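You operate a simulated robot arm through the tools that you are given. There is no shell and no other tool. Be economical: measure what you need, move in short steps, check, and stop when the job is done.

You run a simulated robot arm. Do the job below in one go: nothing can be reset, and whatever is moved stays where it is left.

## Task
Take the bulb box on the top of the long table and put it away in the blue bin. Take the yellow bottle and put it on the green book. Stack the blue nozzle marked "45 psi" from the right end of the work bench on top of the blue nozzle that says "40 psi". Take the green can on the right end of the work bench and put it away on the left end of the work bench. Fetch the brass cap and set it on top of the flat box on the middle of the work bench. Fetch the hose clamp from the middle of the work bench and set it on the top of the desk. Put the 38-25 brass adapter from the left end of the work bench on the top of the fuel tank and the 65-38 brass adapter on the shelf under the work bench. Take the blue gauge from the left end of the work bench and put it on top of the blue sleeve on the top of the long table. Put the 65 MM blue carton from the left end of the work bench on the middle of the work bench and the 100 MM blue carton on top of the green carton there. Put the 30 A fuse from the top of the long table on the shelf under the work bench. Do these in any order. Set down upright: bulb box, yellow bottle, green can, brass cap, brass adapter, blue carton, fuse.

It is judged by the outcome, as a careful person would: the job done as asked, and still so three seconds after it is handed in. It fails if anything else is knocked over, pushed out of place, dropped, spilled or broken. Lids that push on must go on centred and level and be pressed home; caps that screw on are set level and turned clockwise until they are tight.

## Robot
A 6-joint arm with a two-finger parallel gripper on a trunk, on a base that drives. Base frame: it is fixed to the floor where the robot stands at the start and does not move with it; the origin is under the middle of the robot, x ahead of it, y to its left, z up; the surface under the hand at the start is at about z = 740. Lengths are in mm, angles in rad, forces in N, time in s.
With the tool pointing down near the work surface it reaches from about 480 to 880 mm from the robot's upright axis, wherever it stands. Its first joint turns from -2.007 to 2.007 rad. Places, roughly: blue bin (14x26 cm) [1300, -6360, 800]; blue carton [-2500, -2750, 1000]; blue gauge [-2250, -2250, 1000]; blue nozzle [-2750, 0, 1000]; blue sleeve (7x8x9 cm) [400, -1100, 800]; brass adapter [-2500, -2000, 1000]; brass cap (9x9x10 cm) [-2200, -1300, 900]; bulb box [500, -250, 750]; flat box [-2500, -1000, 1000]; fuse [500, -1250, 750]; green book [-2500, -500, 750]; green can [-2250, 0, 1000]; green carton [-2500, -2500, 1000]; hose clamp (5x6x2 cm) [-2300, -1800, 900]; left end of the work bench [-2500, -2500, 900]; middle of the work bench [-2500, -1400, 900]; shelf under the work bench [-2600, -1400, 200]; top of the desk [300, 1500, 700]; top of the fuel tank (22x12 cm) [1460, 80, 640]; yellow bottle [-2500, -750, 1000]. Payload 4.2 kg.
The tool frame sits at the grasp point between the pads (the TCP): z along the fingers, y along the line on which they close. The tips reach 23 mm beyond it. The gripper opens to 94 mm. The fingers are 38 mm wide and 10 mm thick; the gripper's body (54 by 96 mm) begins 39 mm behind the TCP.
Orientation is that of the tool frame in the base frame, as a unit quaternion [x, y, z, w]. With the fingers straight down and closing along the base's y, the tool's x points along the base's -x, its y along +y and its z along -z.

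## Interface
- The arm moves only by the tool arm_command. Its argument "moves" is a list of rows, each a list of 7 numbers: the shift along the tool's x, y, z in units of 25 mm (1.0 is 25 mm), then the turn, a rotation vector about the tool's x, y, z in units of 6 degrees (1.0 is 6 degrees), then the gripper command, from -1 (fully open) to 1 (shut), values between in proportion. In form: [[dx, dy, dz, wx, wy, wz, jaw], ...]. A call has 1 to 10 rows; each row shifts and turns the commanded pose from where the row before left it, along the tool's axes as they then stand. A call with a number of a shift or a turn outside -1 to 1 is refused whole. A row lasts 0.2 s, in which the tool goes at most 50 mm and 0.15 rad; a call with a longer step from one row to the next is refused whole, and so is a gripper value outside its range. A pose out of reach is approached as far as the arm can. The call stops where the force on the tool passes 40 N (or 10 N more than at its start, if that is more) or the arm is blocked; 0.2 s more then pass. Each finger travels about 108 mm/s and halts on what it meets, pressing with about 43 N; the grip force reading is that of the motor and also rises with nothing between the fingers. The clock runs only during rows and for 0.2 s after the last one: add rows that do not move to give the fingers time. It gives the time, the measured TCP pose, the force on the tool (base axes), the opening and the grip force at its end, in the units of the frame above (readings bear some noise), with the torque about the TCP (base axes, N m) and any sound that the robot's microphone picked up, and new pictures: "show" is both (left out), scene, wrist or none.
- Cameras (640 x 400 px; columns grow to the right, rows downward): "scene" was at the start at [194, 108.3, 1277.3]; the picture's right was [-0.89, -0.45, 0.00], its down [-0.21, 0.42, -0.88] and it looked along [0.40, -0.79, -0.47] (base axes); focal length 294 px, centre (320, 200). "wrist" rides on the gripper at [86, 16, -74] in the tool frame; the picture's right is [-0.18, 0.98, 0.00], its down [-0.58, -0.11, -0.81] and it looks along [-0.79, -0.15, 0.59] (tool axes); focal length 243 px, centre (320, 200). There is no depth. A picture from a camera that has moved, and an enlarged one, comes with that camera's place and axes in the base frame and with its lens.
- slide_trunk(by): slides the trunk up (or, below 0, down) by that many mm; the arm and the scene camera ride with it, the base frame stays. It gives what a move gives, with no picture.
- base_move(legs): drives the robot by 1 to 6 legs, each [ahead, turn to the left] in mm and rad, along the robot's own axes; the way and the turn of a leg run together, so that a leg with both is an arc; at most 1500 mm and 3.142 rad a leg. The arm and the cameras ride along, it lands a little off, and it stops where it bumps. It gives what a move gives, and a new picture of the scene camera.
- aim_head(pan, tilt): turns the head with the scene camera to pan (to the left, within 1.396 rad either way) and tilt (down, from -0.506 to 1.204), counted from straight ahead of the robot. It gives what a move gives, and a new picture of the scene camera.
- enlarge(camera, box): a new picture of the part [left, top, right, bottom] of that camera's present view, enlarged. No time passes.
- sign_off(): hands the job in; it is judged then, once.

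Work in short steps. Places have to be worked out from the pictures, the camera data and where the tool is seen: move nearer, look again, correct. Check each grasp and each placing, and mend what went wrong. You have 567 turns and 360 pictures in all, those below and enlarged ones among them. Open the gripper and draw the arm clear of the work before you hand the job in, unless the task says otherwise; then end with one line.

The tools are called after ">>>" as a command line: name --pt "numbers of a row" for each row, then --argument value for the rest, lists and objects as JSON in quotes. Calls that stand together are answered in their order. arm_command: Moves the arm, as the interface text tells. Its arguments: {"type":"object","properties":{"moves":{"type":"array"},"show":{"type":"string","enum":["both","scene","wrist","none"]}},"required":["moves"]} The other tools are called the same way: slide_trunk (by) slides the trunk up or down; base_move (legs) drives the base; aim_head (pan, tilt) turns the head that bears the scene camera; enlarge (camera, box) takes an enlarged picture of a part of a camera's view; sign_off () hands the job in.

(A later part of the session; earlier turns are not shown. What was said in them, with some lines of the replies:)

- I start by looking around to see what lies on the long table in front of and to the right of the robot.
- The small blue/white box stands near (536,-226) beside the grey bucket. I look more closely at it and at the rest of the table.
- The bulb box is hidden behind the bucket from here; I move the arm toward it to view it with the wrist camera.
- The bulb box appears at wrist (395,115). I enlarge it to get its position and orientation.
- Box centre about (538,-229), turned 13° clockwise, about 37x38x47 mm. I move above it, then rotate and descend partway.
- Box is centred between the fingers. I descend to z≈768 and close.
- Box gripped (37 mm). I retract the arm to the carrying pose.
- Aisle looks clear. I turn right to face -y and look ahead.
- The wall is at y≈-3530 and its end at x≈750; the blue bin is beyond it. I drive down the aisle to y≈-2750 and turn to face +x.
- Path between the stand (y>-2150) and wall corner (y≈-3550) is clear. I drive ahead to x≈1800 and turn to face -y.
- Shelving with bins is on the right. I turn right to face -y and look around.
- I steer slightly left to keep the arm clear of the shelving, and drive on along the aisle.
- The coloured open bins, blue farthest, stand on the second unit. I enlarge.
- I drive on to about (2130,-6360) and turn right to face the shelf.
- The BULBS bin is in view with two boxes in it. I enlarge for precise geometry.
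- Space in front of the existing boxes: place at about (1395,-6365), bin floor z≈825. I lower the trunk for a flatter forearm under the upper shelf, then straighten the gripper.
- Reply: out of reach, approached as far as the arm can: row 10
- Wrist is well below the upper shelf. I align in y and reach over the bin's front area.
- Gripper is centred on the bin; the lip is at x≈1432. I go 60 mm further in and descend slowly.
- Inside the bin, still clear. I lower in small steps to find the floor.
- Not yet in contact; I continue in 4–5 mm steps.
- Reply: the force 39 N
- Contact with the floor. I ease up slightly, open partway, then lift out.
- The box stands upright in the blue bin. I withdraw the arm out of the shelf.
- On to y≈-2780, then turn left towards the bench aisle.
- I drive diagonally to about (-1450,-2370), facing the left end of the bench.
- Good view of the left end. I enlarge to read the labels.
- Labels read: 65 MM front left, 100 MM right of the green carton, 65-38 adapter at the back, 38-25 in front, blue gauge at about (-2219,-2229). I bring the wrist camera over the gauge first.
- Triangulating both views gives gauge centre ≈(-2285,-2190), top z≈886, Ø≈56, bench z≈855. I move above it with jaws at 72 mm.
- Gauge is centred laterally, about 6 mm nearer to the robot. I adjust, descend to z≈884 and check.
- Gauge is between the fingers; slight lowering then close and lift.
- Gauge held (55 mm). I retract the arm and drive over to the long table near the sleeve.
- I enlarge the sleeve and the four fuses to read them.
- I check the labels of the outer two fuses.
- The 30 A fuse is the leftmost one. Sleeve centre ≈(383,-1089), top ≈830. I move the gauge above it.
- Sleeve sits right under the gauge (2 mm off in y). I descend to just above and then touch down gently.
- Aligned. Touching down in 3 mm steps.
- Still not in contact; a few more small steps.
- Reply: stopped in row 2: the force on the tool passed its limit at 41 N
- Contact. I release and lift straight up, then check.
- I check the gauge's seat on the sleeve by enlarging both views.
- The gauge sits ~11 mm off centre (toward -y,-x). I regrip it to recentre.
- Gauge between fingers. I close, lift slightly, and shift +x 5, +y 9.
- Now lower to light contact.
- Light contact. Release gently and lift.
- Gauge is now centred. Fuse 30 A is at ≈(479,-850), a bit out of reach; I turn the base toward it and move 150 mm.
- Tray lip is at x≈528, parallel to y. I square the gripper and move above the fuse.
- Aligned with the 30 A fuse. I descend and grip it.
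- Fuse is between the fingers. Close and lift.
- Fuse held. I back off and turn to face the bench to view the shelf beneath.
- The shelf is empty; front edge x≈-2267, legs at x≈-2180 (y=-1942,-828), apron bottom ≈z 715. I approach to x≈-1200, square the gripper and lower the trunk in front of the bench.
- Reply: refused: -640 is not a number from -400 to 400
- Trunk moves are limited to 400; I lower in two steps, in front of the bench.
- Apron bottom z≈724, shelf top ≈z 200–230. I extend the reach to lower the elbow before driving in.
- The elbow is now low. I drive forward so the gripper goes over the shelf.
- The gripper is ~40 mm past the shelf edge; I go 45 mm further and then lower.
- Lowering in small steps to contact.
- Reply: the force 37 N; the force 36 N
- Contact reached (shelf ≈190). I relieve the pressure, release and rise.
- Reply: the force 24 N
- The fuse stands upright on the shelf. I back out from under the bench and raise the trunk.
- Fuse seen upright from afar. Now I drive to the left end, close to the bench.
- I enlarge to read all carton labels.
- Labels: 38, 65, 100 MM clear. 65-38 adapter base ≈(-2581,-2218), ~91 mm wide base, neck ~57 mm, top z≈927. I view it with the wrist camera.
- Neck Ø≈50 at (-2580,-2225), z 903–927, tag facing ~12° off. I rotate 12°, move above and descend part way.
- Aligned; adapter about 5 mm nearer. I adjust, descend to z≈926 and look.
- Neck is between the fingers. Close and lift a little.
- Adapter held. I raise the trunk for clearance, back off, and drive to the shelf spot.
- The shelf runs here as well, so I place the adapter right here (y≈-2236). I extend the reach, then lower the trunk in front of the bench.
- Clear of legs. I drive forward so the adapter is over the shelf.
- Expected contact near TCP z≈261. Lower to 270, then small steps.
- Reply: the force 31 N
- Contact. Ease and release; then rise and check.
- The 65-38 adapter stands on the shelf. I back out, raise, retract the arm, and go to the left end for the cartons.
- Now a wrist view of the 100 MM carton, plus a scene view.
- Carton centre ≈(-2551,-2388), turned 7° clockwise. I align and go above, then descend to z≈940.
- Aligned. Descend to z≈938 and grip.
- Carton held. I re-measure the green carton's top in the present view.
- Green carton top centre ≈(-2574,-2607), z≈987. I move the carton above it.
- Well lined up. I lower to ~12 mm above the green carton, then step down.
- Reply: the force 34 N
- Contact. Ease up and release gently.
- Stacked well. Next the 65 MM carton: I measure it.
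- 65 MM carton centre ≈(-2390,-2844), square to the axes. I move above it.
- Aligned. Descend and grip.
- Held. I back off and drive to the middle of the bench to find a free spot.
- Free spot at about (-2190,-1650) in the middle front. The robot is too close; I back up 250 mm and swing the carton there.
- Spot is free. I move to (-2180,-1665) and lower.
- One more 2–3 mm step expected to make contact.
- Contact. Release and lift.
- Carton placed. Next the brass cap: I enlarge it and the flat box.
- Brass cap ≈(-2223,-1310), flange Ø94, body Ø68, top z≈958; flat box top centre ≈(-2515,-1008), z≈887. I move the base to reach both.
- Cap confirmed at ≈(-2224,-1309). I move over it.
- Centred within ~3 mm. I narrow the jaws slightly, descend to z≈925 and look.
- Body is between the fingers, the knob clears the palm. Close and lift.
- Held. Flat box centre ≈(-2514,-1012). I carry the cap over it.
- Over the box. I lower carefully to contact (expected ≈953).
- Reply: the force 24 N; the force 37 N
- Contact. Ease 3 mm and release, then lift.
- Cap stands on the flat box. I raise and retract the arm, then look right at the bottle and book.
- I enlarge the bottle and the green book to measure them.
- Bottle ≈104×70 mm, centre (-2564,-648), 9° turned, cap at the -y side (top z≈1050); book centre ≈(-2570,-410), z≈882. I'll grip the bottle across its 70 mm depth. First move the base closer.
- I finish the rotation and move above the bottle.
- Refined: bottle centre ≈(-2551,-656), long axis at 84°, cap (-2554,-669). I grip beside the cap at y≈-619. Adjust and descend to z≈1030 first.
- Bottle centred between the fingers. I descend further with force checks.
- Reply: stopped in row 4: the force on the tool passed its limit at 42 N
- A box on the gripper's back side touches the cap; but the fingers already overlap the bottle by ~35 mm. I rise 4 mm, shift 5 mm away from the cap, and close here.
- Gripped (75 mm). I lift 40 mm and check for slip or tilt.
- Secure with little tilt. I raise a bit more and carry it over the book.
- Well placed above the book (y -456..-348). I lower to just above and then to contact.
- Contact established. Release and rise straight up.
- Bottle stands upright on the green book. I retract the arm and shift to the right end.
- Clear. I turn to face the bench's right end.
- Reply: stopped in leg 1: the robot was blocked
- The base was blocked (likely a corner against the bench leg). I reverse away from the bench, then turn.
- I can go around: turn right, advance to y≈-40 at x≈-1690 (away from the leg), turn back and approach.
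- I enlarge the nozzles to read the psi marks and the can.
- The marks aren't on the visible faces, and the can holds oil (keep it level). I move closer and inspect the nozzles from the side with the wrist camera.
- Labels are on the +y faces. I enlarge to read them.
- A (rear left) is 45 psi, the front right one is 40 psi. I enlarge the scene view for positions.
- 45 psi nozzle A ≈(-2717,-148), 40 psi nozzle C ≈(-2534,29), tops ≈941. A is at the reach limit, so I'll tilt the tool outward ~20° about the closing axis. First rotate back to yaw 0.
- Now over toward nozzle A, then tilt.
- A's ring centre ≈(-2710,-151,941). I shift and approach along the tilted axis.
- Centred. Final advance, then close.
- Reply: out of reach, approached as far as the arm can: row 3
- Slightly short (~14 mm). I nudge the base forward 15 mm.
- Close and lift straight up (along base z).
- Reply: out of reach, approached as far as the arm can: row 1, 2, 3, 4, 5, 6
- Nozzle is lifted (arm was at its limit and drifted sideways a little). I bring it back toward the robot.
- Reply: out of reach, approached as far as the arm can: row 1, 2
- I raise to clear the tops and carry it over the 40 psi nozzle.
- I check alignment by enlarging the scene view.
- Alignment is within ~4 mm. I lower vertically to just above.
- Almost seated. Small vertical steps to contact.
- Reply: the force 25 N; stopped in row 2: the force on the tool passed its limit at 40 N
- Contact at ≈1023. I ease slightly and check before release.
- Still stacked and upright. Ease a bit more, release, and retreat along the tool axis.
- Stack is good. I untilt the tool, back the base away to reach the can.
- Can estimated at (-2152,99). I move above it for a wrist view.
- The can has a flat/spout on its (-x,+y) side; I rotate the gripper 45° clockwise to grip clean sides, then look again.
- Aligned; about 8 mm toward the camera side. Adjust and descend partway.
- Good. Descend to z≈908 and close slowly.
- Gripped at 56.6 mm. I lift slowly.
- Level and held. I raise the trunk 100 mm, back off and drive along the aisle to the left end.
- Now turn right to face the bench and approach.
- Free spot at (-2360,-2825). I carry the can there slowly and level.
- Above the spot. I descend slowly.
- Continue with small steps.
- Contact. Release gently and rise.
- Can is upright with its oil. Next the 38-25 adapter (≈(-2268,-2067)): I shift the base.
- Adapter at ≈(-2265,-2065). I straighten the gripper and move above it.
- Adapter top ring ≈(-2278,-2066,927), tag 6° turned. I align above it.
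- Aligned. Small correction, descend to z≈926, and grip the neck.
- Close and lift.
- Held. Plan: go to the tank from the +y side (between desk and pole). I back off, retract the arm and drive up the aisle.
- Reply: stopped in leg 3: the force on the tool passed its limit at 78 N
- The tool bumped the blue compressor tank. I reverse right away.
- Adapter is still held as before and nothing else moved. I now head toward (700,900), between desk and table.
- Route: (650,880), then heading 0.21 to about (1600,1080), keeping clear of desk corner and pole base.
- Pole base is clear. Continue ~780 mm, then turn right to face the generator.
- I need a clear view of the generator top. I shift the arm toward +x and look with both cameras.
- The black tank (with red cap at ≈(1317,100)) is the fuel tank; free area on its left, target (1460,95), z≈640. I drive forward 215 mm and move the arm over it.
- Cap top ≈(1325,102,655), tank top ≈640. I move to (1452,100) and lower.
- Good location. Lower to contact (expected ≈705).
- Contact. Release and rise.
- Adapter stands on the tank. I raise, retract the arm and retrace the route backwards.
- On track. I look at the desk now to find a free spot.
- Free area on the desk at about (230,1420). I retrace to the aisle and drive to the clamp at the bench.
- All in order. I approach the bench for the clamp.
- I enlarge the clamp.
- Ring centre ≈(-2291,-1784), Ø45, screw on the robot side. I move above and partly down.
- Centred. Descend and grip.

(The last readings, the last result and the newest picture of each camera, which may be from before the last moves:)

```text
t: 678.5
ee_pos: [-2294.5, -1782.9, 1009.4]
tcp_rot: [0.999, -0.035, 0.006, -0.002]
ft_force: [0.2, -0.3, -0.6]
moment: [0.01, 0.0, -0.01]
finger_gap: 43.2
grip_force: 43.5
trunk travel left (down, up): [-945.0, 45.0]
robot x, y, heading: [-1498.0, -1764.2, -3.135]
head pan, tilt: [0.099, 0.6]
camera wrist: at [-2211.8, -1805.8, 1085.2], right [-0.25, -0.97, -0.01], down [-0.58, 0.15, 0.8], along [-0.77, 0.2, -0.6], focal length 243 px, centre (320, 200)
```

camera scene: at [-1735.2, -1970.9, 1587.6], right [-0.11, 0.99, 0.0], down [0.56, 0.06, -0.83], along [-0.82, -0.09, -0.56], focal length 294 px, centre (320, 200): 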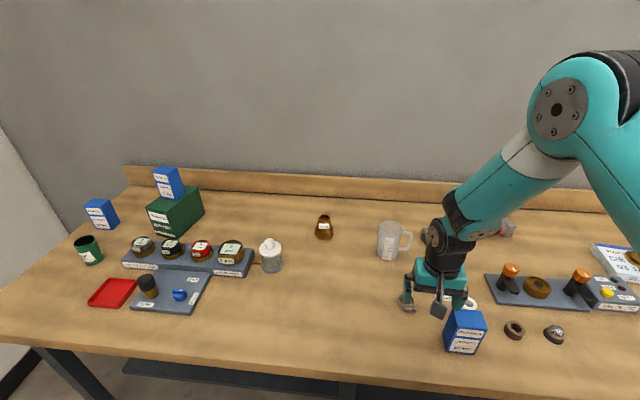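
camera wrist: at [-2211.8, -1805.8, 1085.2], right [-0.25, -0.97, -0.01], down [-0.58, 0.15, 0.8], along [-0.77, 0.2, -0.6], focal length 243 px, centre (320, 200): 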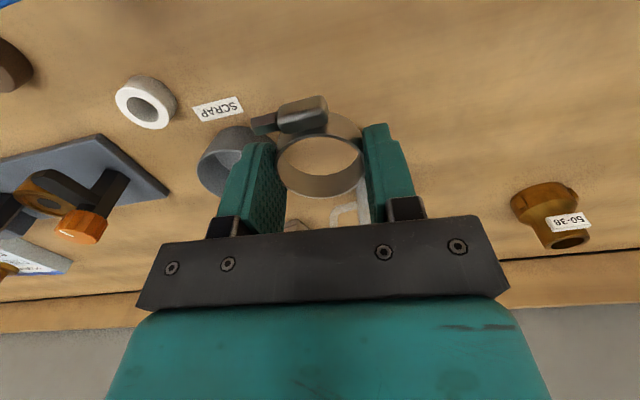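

Clamp held. I back off, retract, and drive to the desk via (-450,250).

>>> base_move --legs '[[-380, 0]]'

>>> arm_command --pt "0.95 0 -0.2 0 0 0 1" --pt "0.95 0 -0.2 0 0 0 1" --pt "0.95 0 0 0 0 0 1" --pt "0.95 0 0 0 0 0 1" --pt "0.95 0 0 0 0 0 1" --pt "0.95 0 0 0 0 0 1" --pt "0.95 0 0 0 0 0 1" --pt "0.95 0 0 0 0 0 1" --show "none"

>>> base_move --legs '[[0, -1.897], [1060, 0], [1060, 0], [0, -0.666], [500, 0]]'

```text
t: 681.0
ee_pos: [-1902.4, -1780.9, 1009.6]
tcp_rot: [0.999, -0.033, 0.007, -0.002]
ft_force: [-0.2, -0.6, -0.3]
moment: [0.0, 0.03, 0.0]
finger_gap: 43.6
grip_force: 43.5
trunk travel left (down, up): [-945.0, 45.0]
robot x, y, heading: [-1103.9, -1765.6, -3.138]
head pan, tilt: [0.099, 0.6]
camera scene: at [-1341.8, -1968.0, 1587.6], right [-0.11, 0.99, 0.0], down [0.56, 0.06, -0.82], along [-0.82, -0.09, -0.57], focal length 294 px, centre (320, 200)
```

scene: 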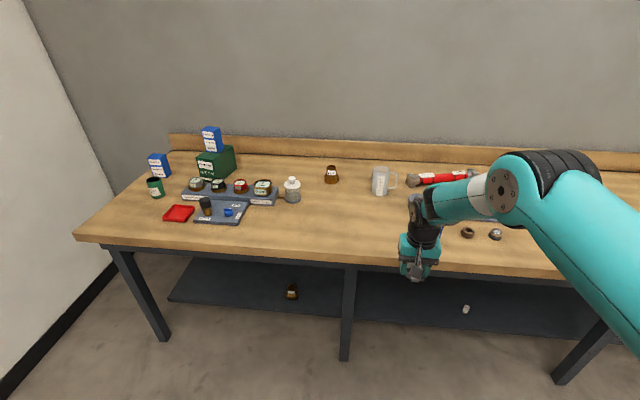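

```text
t: 682.8
ee_pos: [-1712.3, -1792.7, 1021.7]
tcp_rot: [0.999, -0.034, 0.005, -0.001]
ft_force: [-1.0, -0.1, -1.4]
moment: [-0.04, -0.02, 0.0]
finger_gap: 43.4
grip_force: 43.3
trunk travel left (down, up): [-945.0, 45.0]
robot x, y, heading: [-1104.5, -1763.9, -3.136]
head pan, tilt: [0.099, 0.6]
```

```text
t: 702.2
ee_pos: [487.2, 867.4, 1022.7]
tcp_rot: [-0.241, 0.97, -0.003, -0.006]
ft_force: [-0.5, -0.4, -0.6]
moment: [-0.01, 0.0, 0.01]
finger_gap: 43.1
grip_force: 43.2
trunk travel left (down, up): [-945.0, 45.0]
robot x, y, heading: [-13.4, 520.1, 0.568]
head pan, tilt: [0.099, 0.6]
camera scene: at [82.7, 820.8, 1587.6], right [0.62, -0.79, 0.0], down [-0.44, -0.35, -0.83], along [0.65, 0.51, -0.56], focal length 294 px, centre (320, 200)
```

scene: 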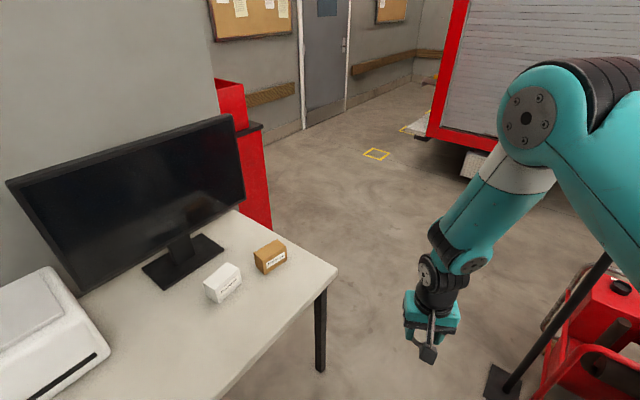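

Continue to about (215,690) and face the desk.

>>> base_move --legs '[[0, 0.05], [280, 0], [0, 0.955]]'

>>> aim_head --pan 0.0 --tilt 0.7

```text
t: 707.0
ee_pos: [200.4, 1287.4, 1022.7]
tcp_rot: [-0.673, 0.739, -0.006, -0.003]
ft_force: [1.4, -0.4, -0.4]
moment: [0.02, -0.01, 0.0]
finger_gap: 43.4
grip_force: 42.9
trunk travel left (down, up): [-945.0, 45.0]
robot x, y, heading: [214.3, 683.4, 1.553]
head pan, tilt: [0.099, 0.6]
camera scene: at [17.2, 923.9, 1587.6], right [1.0, 0.08, 0.0], down [0.05, -0.56, -0.83], along [-0.07, 0.82, -0.56], focal length 294 px, centre (320, 200)
```

scene: 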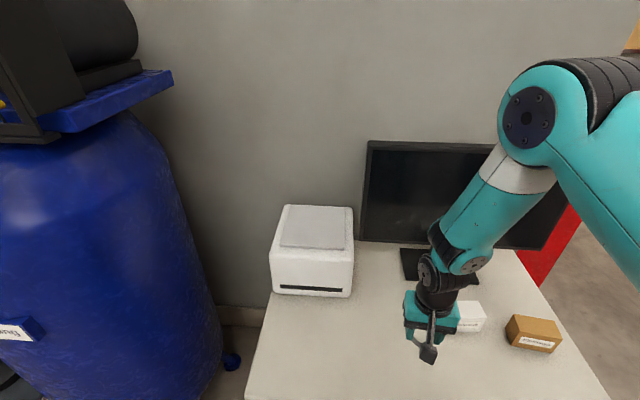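

```text
t: 707.6
ee_pos: [201.7, 1288.7, 1023.3]
tcp_rot: [-0.673, 0.74, -0.005, -0.004]
ft_force: [-0.5, -0.5, -0.5]
moment: [-0.02, -0.01, -0.01]
finger_gap: 43.0
grip_force: 43.2
trunk travel left (down, up): [-945.0, 45.0]
robot x, y, heading: [213.9, 681.2, 1.553]
head pan, tilt: [0.0, 0.7]
camera scene: at [25.7, 920.7, 1579.0], right [1.0, -0.02, 0.0], down [-0.01, -0.64, -0.77], along [0.01, 0.77, -0.64], focal length 294 px, centre (320, 200)
```

scene: 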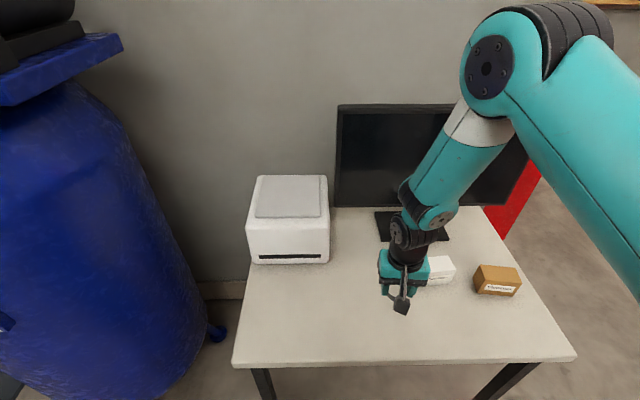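

Free spot at (195,1405). I extend over the desk, lower the trunk, and look.

>>> arm_command --pt "-0.92 0.13 0 0 0 0 1" --pt "-0.92 0.13 0 0 0 0 1" --pt "-0.92 0.13 0 0 0 0 1" --pt "-0.92 0.13 0 0 0 0 1" --pt "-0.92 0.13 0 0 0 0 1" --pt "0 0 0 0 0 0 1" --show "none"

>>> slide_trunk --by -230

>>> arm_command --pt "0 0 0.6 0 0 0 1" --pt "0 0 0.6 0 0 0 1" --pt "0 0 0 0 0 0 1" --show "both"

```text
t: 709.0
ee_pos: [196.8, 1405.4, 1021.6]
tcp_rot: [-0.673, 0.74, -0.005, -0.003]
ft_force: [0.1, -1.0, -0.5]
moment: [-0.01, -0.03, -0.01]
finger_gap: 43.2
grip_force: 42.8
trunk travel left (down, up): [-945.0, 45.0]
robot x, y, heading: [214.2, 676.5, 1.549]
head pan, tilt: [0.0, 0.7]
```

```text
t: 711.5
ee_pos: [196.6, 1405.2, 790.4]
tcp_rot: [-0.673, 0.739, -0.005, -0.004]
ft_force: [0.3, -0.1, -0.2]
moment: [0.0, 0.01, -0.01]
finger_gap: 43.5
grip_force: 43.3
trunk travel left (down, up): [-715.0, 275.0]
robot x, y, heading: [214.9, 674.6, 1.549]
head pan, tilt: [0.0, 0.7]
```

```text
t: 712.3
ee_pos: [197.1, 1405.7, 764.9]
tcp_rot: [-0.672, 0.74, -0.002, -0.002]
ft_force: [4.2, -3.5, 36.6]
moment: [-0.13, 0.02, -0.05]
finger_gap: 43.5
grip_force: 42.6
trunk travel left (down, up): [-715.0, 275.0]
robot x, y, heading: [213.1, 678.8, 1.549]
head pan, tilt: [0.0, 0.7]
camera scene: at [26.0, 919.2, 1349.8], right [1.0, -0.02, 0.0], down [-0.01, -0.64, -0.77], along [0.01, 0.77, -0.64], focal length 294 px, centre (320, 200)
camera wrist: at [171.6, 1320.6, 839.3], right [-0.96, 0.28, 0.0], down [0.16, 0.57, 0.8], along [0.22, 0.77, -0.6], focal length 243 px, centre (320, 200)
```

scene: 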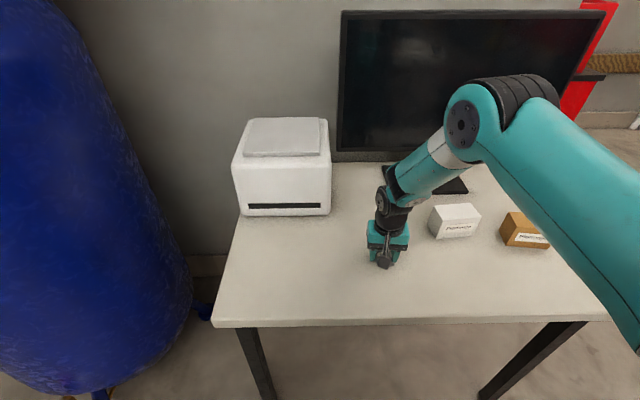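
wrist: 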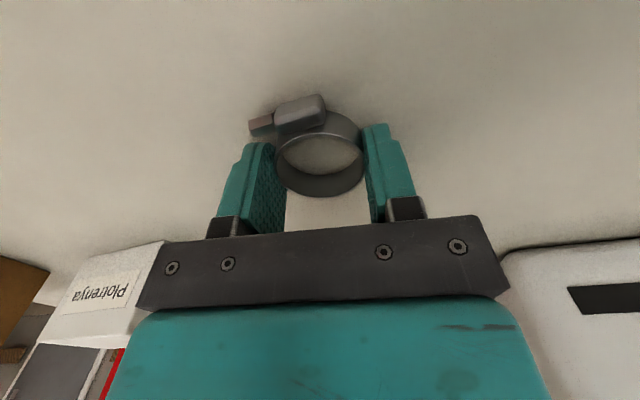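

Contact with the desk already (desk top ≈740). I ease up slightly, release and rise.

>>> arm_command --pt "0 0 -0.14 0 0 0 1" --pt "0 0 0 0 0 0 1" --show "none"

>>> arm_command --pt "0 0 0 0 0 0 0.0" --pt "0 0 0 0 0 0 -0.3" --pt "0 0 0 0 0 0 -0.5" --pt "0 0 -0.6 0 0 0 -0.5" --pt "0 0 -0.9 0 0 0 -0.5" --pt "0 0 -0.9 0 0 0 -0.5" --pt "0 0 -0.9 0 0 0 -0.5" --pt "0 0 0 0 0 0 -0.5" --show "both"

```text
t: 712.9
ee_pos: [195.6, 1403.9, 763.7]
tcp_rot: [-0.674, 0.739, -0.006, -0.004]
ft_force: [2.3, 4.8, 11.6]
moment: [0.19, 0.03, -0.02]
finger_gap: 43.2
grip_force: 42.6
trunk travel left (down, up): [-715.0, 275.0]
robot x, y, heading: [217.8, 680.0, 1.552]
head pan, tilt: [0.0, 0.7]
```

```text
t: 714.7
ee_pos: [196.9, 1406.0, 847.9]
tcp_rot: [-0.673, 0.74, -0.005, -0.004]
ft_force: [-0.4, 0.1, 0.3]
moment: [0.04, -0.03, 0.0]
finger_gap: 70.4
grip_force: 0.0
trunk travel left (down, up): [-715.0, 275.0]
robot x, y, heading: [218.3, 676.1, 1.556]
head pan, tilt: [0.0, 0.7]
camera scene: at [25.8, 920.8, 1349.0], right [1.0, -0.02, 0.0], down [-0.01, -0.64, -0.76], along [0.01, 0.76, -0.64], focal length 294 px, centre (320, 200)
camera wrist: at [170.7, 1321.9, 923.0], right [-0.96, 0.28, -0.01], down [0.16, 0.58, 0.8], along [0.22, 0.77, -0.6], focal length 243 px, centre (320, 200)
```

scene: 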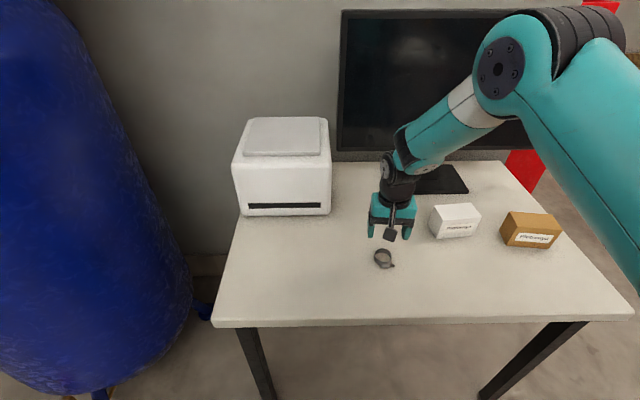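
wrist: 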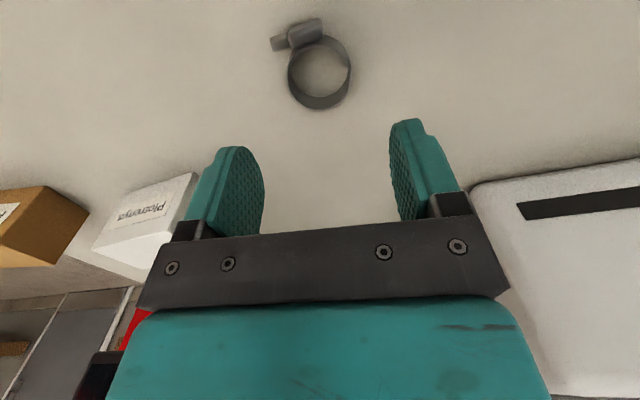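

Clamp rests on the desk. I retract, and take a final look at the bench's right end and the long table from here.

>>> arm_command --pt "0.6 0 -1 0 0 0 -0.5" --pt "0.9 0 -1 0 0 0 -0.5" --pt "0.9 0 -1 0 0 0 -0.5" --pt "0.9 0 -1 0 0 0 -0.5" --pt "0.9 0 -1 0 0 0 -0.5" --pt "0.9 0 0 0 0 0 -0.5" --pt "0.9 0 0 0 0 0 -0.5" --show "none"

>>> slide_trunk --by 200

>>> base_move --legs '[[0, 2.2]]'

>>> aim_head --pan -0.4 --tilt 0.25

>>> enlarge --camera "scene" --box '[160, 120, 480, 320]'

```text
t: 716.3
ee_pos: [181.5, 1258.0, 972.5]
tcp_rot: [-0.673, 0.74, -0.006, -0.004]
ft_force: [-0.3, 0.4, -0.7]
moment: [0.0, 0.0, 0.0]
finger_gap: 70.3
grip_force: 0.1
trunk travel left (down, up): [-715.0, 275.0]
robot x, y, heading: [214.5, 679.8, 1.548]
head pan, tilt: [0.0, 0.7]
```

```text
t: 718.4
ee_pos: [182.1, 1258.3, 1172.2]
tcp_rot: [-0.673, 0.74, -0.005, -0.003]
ft_force: [0.2, -0.3, -0.5]
moment: [-0.02, 0.01, -0.03]
finger_gap: 70.2
grip_force: 0.0
trunk travel left (down, up): [-915.0, 75.0]
robot x, y, heading: [216.0, 678.8, 1.55]
head pan, tilt: [0.0, 0.7]
```

```text
t: 724.0
ee_pos: [-241.9, 322.5, 1172.9]
tcp_rot: [0.968, 0.251, 0.006, -0.003]
ft_force: [0.5, -0.4, -0.2]
moment: [-0.04, 0.0, -0.01]
finger_gap: 70.6
grip_force: 0.1
trunk travel left (down, up): [-915.0, 75.0]
robot x, y, heading: [214.6, 678.4, -2.558]
head pan, tilt: [0.0, 0.7]
camera scene: at [126.5, 386.7, 1549.0], right [-0.55, 0.83, 0.0], down [0.54, 0.36, -0.76], along [-0.64, -0.42, -0.64], focal length 294 px, centre (320, 200)
```

scene: 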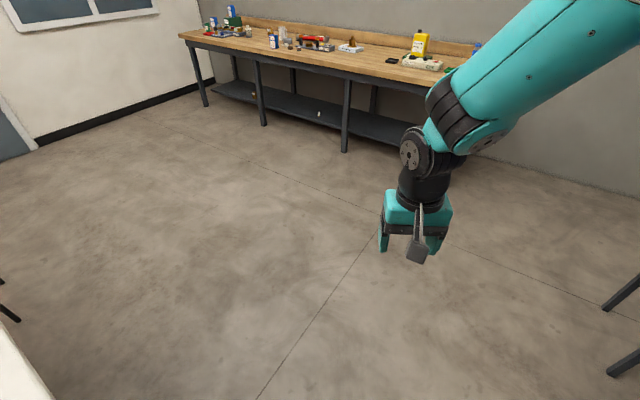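

```text
t: 724.9
ee_pos: [-242.1, 323.3, 1173.0]
tcp_rot: [0.968, 0.253, 0.005, -0.003]
ft_force: [-0.6, -0.3, -0.5]
moment: [-0.01, 0.0, 0.04]
finger_gap: 70.5
grip_force: 0.1
trunk travel left (down, up): [-915.0, 75.0]
robot x, y, heading: [210.6, 682.2, -2.56]
head pan, tilt: [-0.4, 0.25]
camera scene: at [105.6, 416.3, 1589.7], right [-0.19, 0.98, 0.0], down [0.24, 0.05, -0.97], along [-0.95, -0.18, -0.25], focal length 294 px, centre (320, 200)
```

scene: 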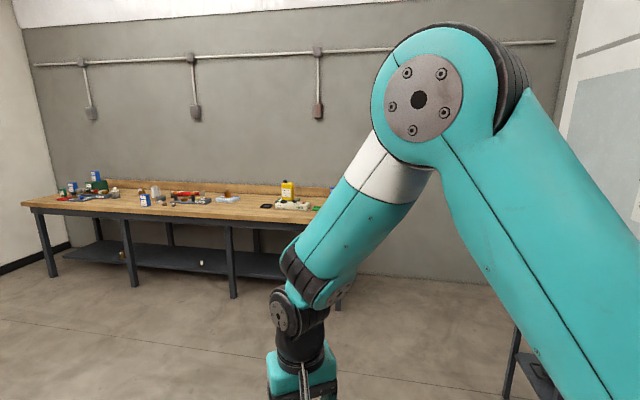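

```text
2.00 times, centred on (320, 220) of scene
camera zoom: at [105.6, 416.3, 1589.7], right [-0.19, 0.98, 0.0], down [0.24, 0.05, -0.97], along [-0.95, -0.18, -0.25], focal length 587 px, centre (320, 160)
```

zoom: 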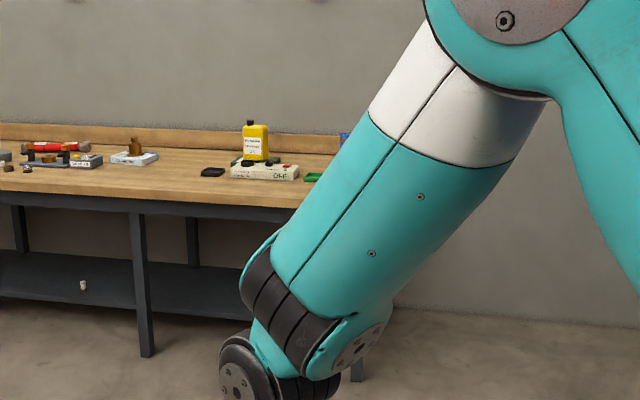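

The nozzles are hidden by the arm; I turn a bit and look again.

>>> base_move --legs '[[0, -0.6]]'

>>> aim_head --pan 0.3 --tilt 0.25

>>> enlarge --camera "scene" --box '[290, 140, 450, 240]'

```text
t: 726.9
ee_pos: [-363.0, 636.8, 1172.6]
tcp_rot: [0.999, -0.039, 0.006, -0.001]
ft_force: [-0.4, 0.0, -0.4]
moment: [-0.02, -0.01, -0.02]
finger_gap: 70.5
grip_force: 0.0
trunk travel left (down, up): [-915.0, 75.0]
robot x, y, heading: [218.2, 680.0, 3.144]
head pan, tilt: [-0.4, 0.25]
camera scene: at [-22.3, 522.0, 1589.8], right [0.39, 0.92, 0.0], down [0.23, -0.1, -0.97], along [-0.89, 0.38, -0.25], focal length 294 px, centre (320, 200)
```

scene: 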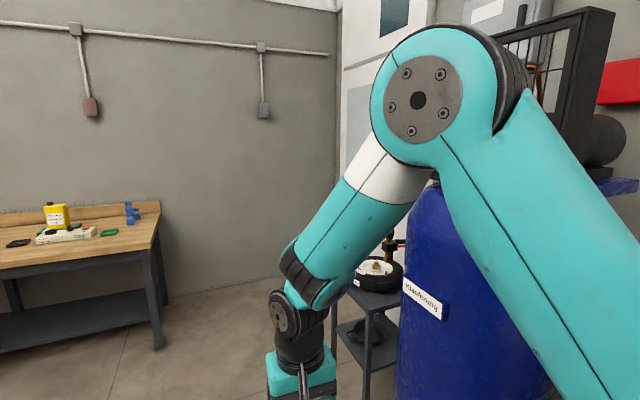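

```text
t: 728.0
ee_pos: [-363.0, 635.5, 1173.1]
tcp_rot: [0.999, -0.038, 0.006, -0.001]
ft_force: [-0.5, -1.2, 0.0]
moment: [-0.01, 0.02, 0.05]
finger_gap: 70.6
grip_force: 0.1
trunk travel left (down, up): [-915.0, 75.0]
robot x, y, heading: [215.5, 680.5, 3.14]
head pan, tilt: [0.3, 0.25]
camera scene: at [-25.7, 458.2, 1589.8], right [-0.29, 0.96, 0.0], down [0.24, 0.07, -0.97], along [-0.93, -0.28, -0.25], focal length 294 px, centre (320, 200)
```

scene: 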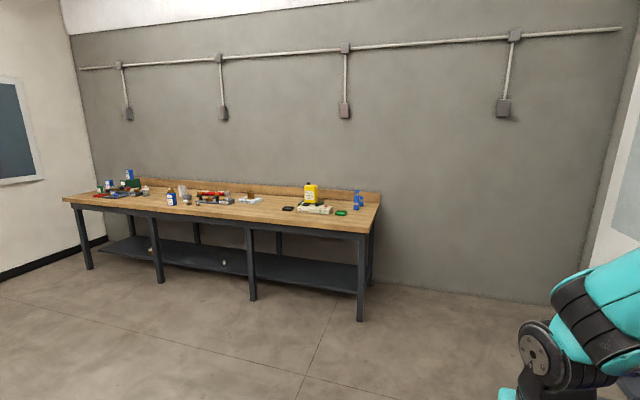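

```text
4.00 times, centred on (370, 190) of scene
camera zoom: at [-25.7, 458.2, 1589.8], right [-0.29, 0.96, 0.0], down [0.24, 0.07, -0.97], along [-0.93, -0.28, -0.25], focal length 1174 px, centre (120, 240)
```

zoom: 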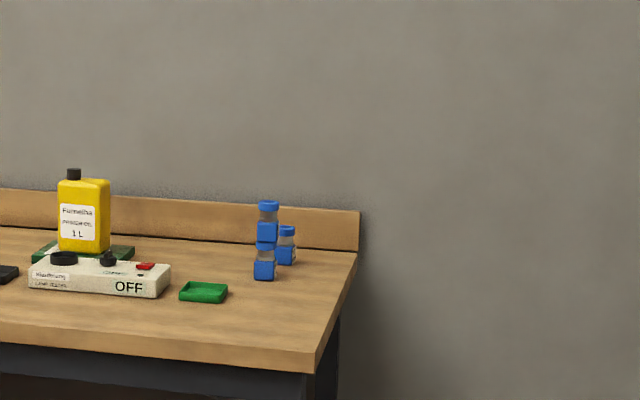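

Everything at the bench stands as placed. I enlarge the rest of the bench, then check the gauge on the long table with the head turned left.

>>> enlarge --camera "scene" --box '[60, 150, 300, 290]'

>>> aim_head --pan 1.35 --tilt 0.4

>>> enlarge --camera "scene" --box '[120, 100, 440, 300]'

```text
2.67 times, centred on (180, 220) of scene
camera zoom: at [-25.7, 458.2, 1589.8], right [-0.29, 0.96, 0.0], down [0.24, 0.07, -0.97], along [-0.93, -0.28, -0.25], focal length 783 px, centre (693, 147)
```

zoom: 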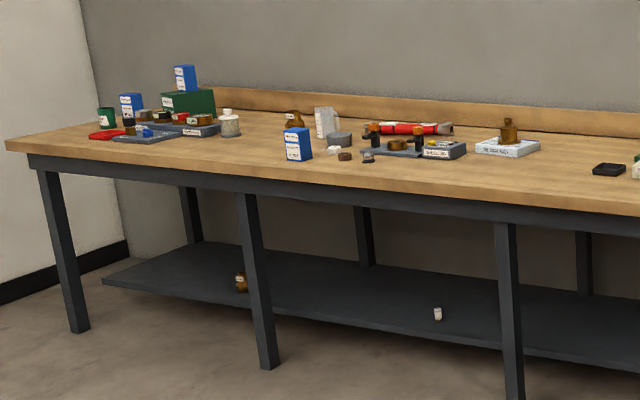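

```text
t: 729.3
ee_pos: [-363.4, 635.5, 1172.5]
tcp_rot: [0.999, -0.038, 0.007, -0.002]
ft_force: [-0.3, 0.0, -0.4]
moment: [0.0, -0.02, 0.05]
finger_gap: 70.5
grip_force: 0.1
trunk travel left (down, up): [-915.0, 75.0]
robot x, y, heading: [215.8, 680.5, 3.142]
head pan, tilt: [1.349, 0.4]
camera scene: at [43.0, 395.2, 1575.9], right [-0.97, 0.22, 0.0], down [0.09, 0.38, -0.92], along [-0.21, -0.9, -0.39], focal length 294 px, centre (320, 200)
```

scene: 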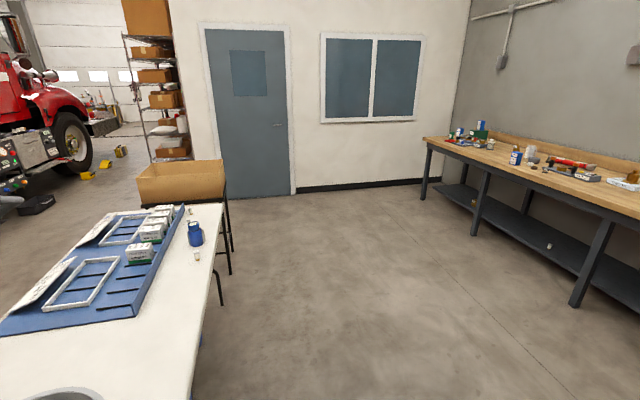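

```text
2.00 times, centred on (280, 200) of scene
camera zoom: at [43.0, 395.2, 1575.9], right [-0.97, 0.22, 0.0], down [0.09, 0.38, -0.92], along [-0.21, -0.9, -0.39], focal length 587 px, centre (400, 200)
```

zoom: 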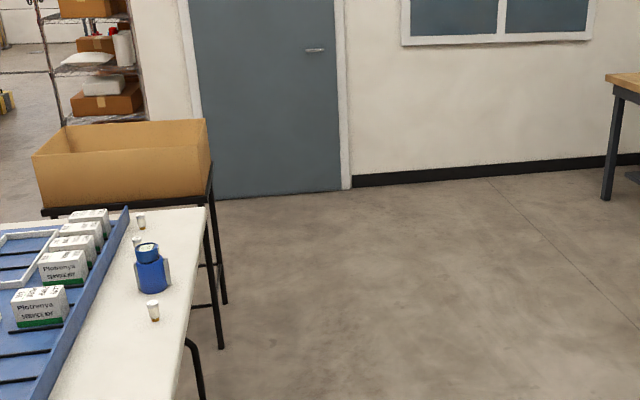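

Everything stands as placed, the gripper is open and the arm is clear of the work. I hand in the job.

>>> sign_off

```text
The job is handed in.
```

All the items are where you asked and the job is handed in; on the way to the fuel tank, the tool (holding the 38-25 adapter) bumped the blue compressor tank and the base touched the bench once, and I saw nothing moved or damaged.
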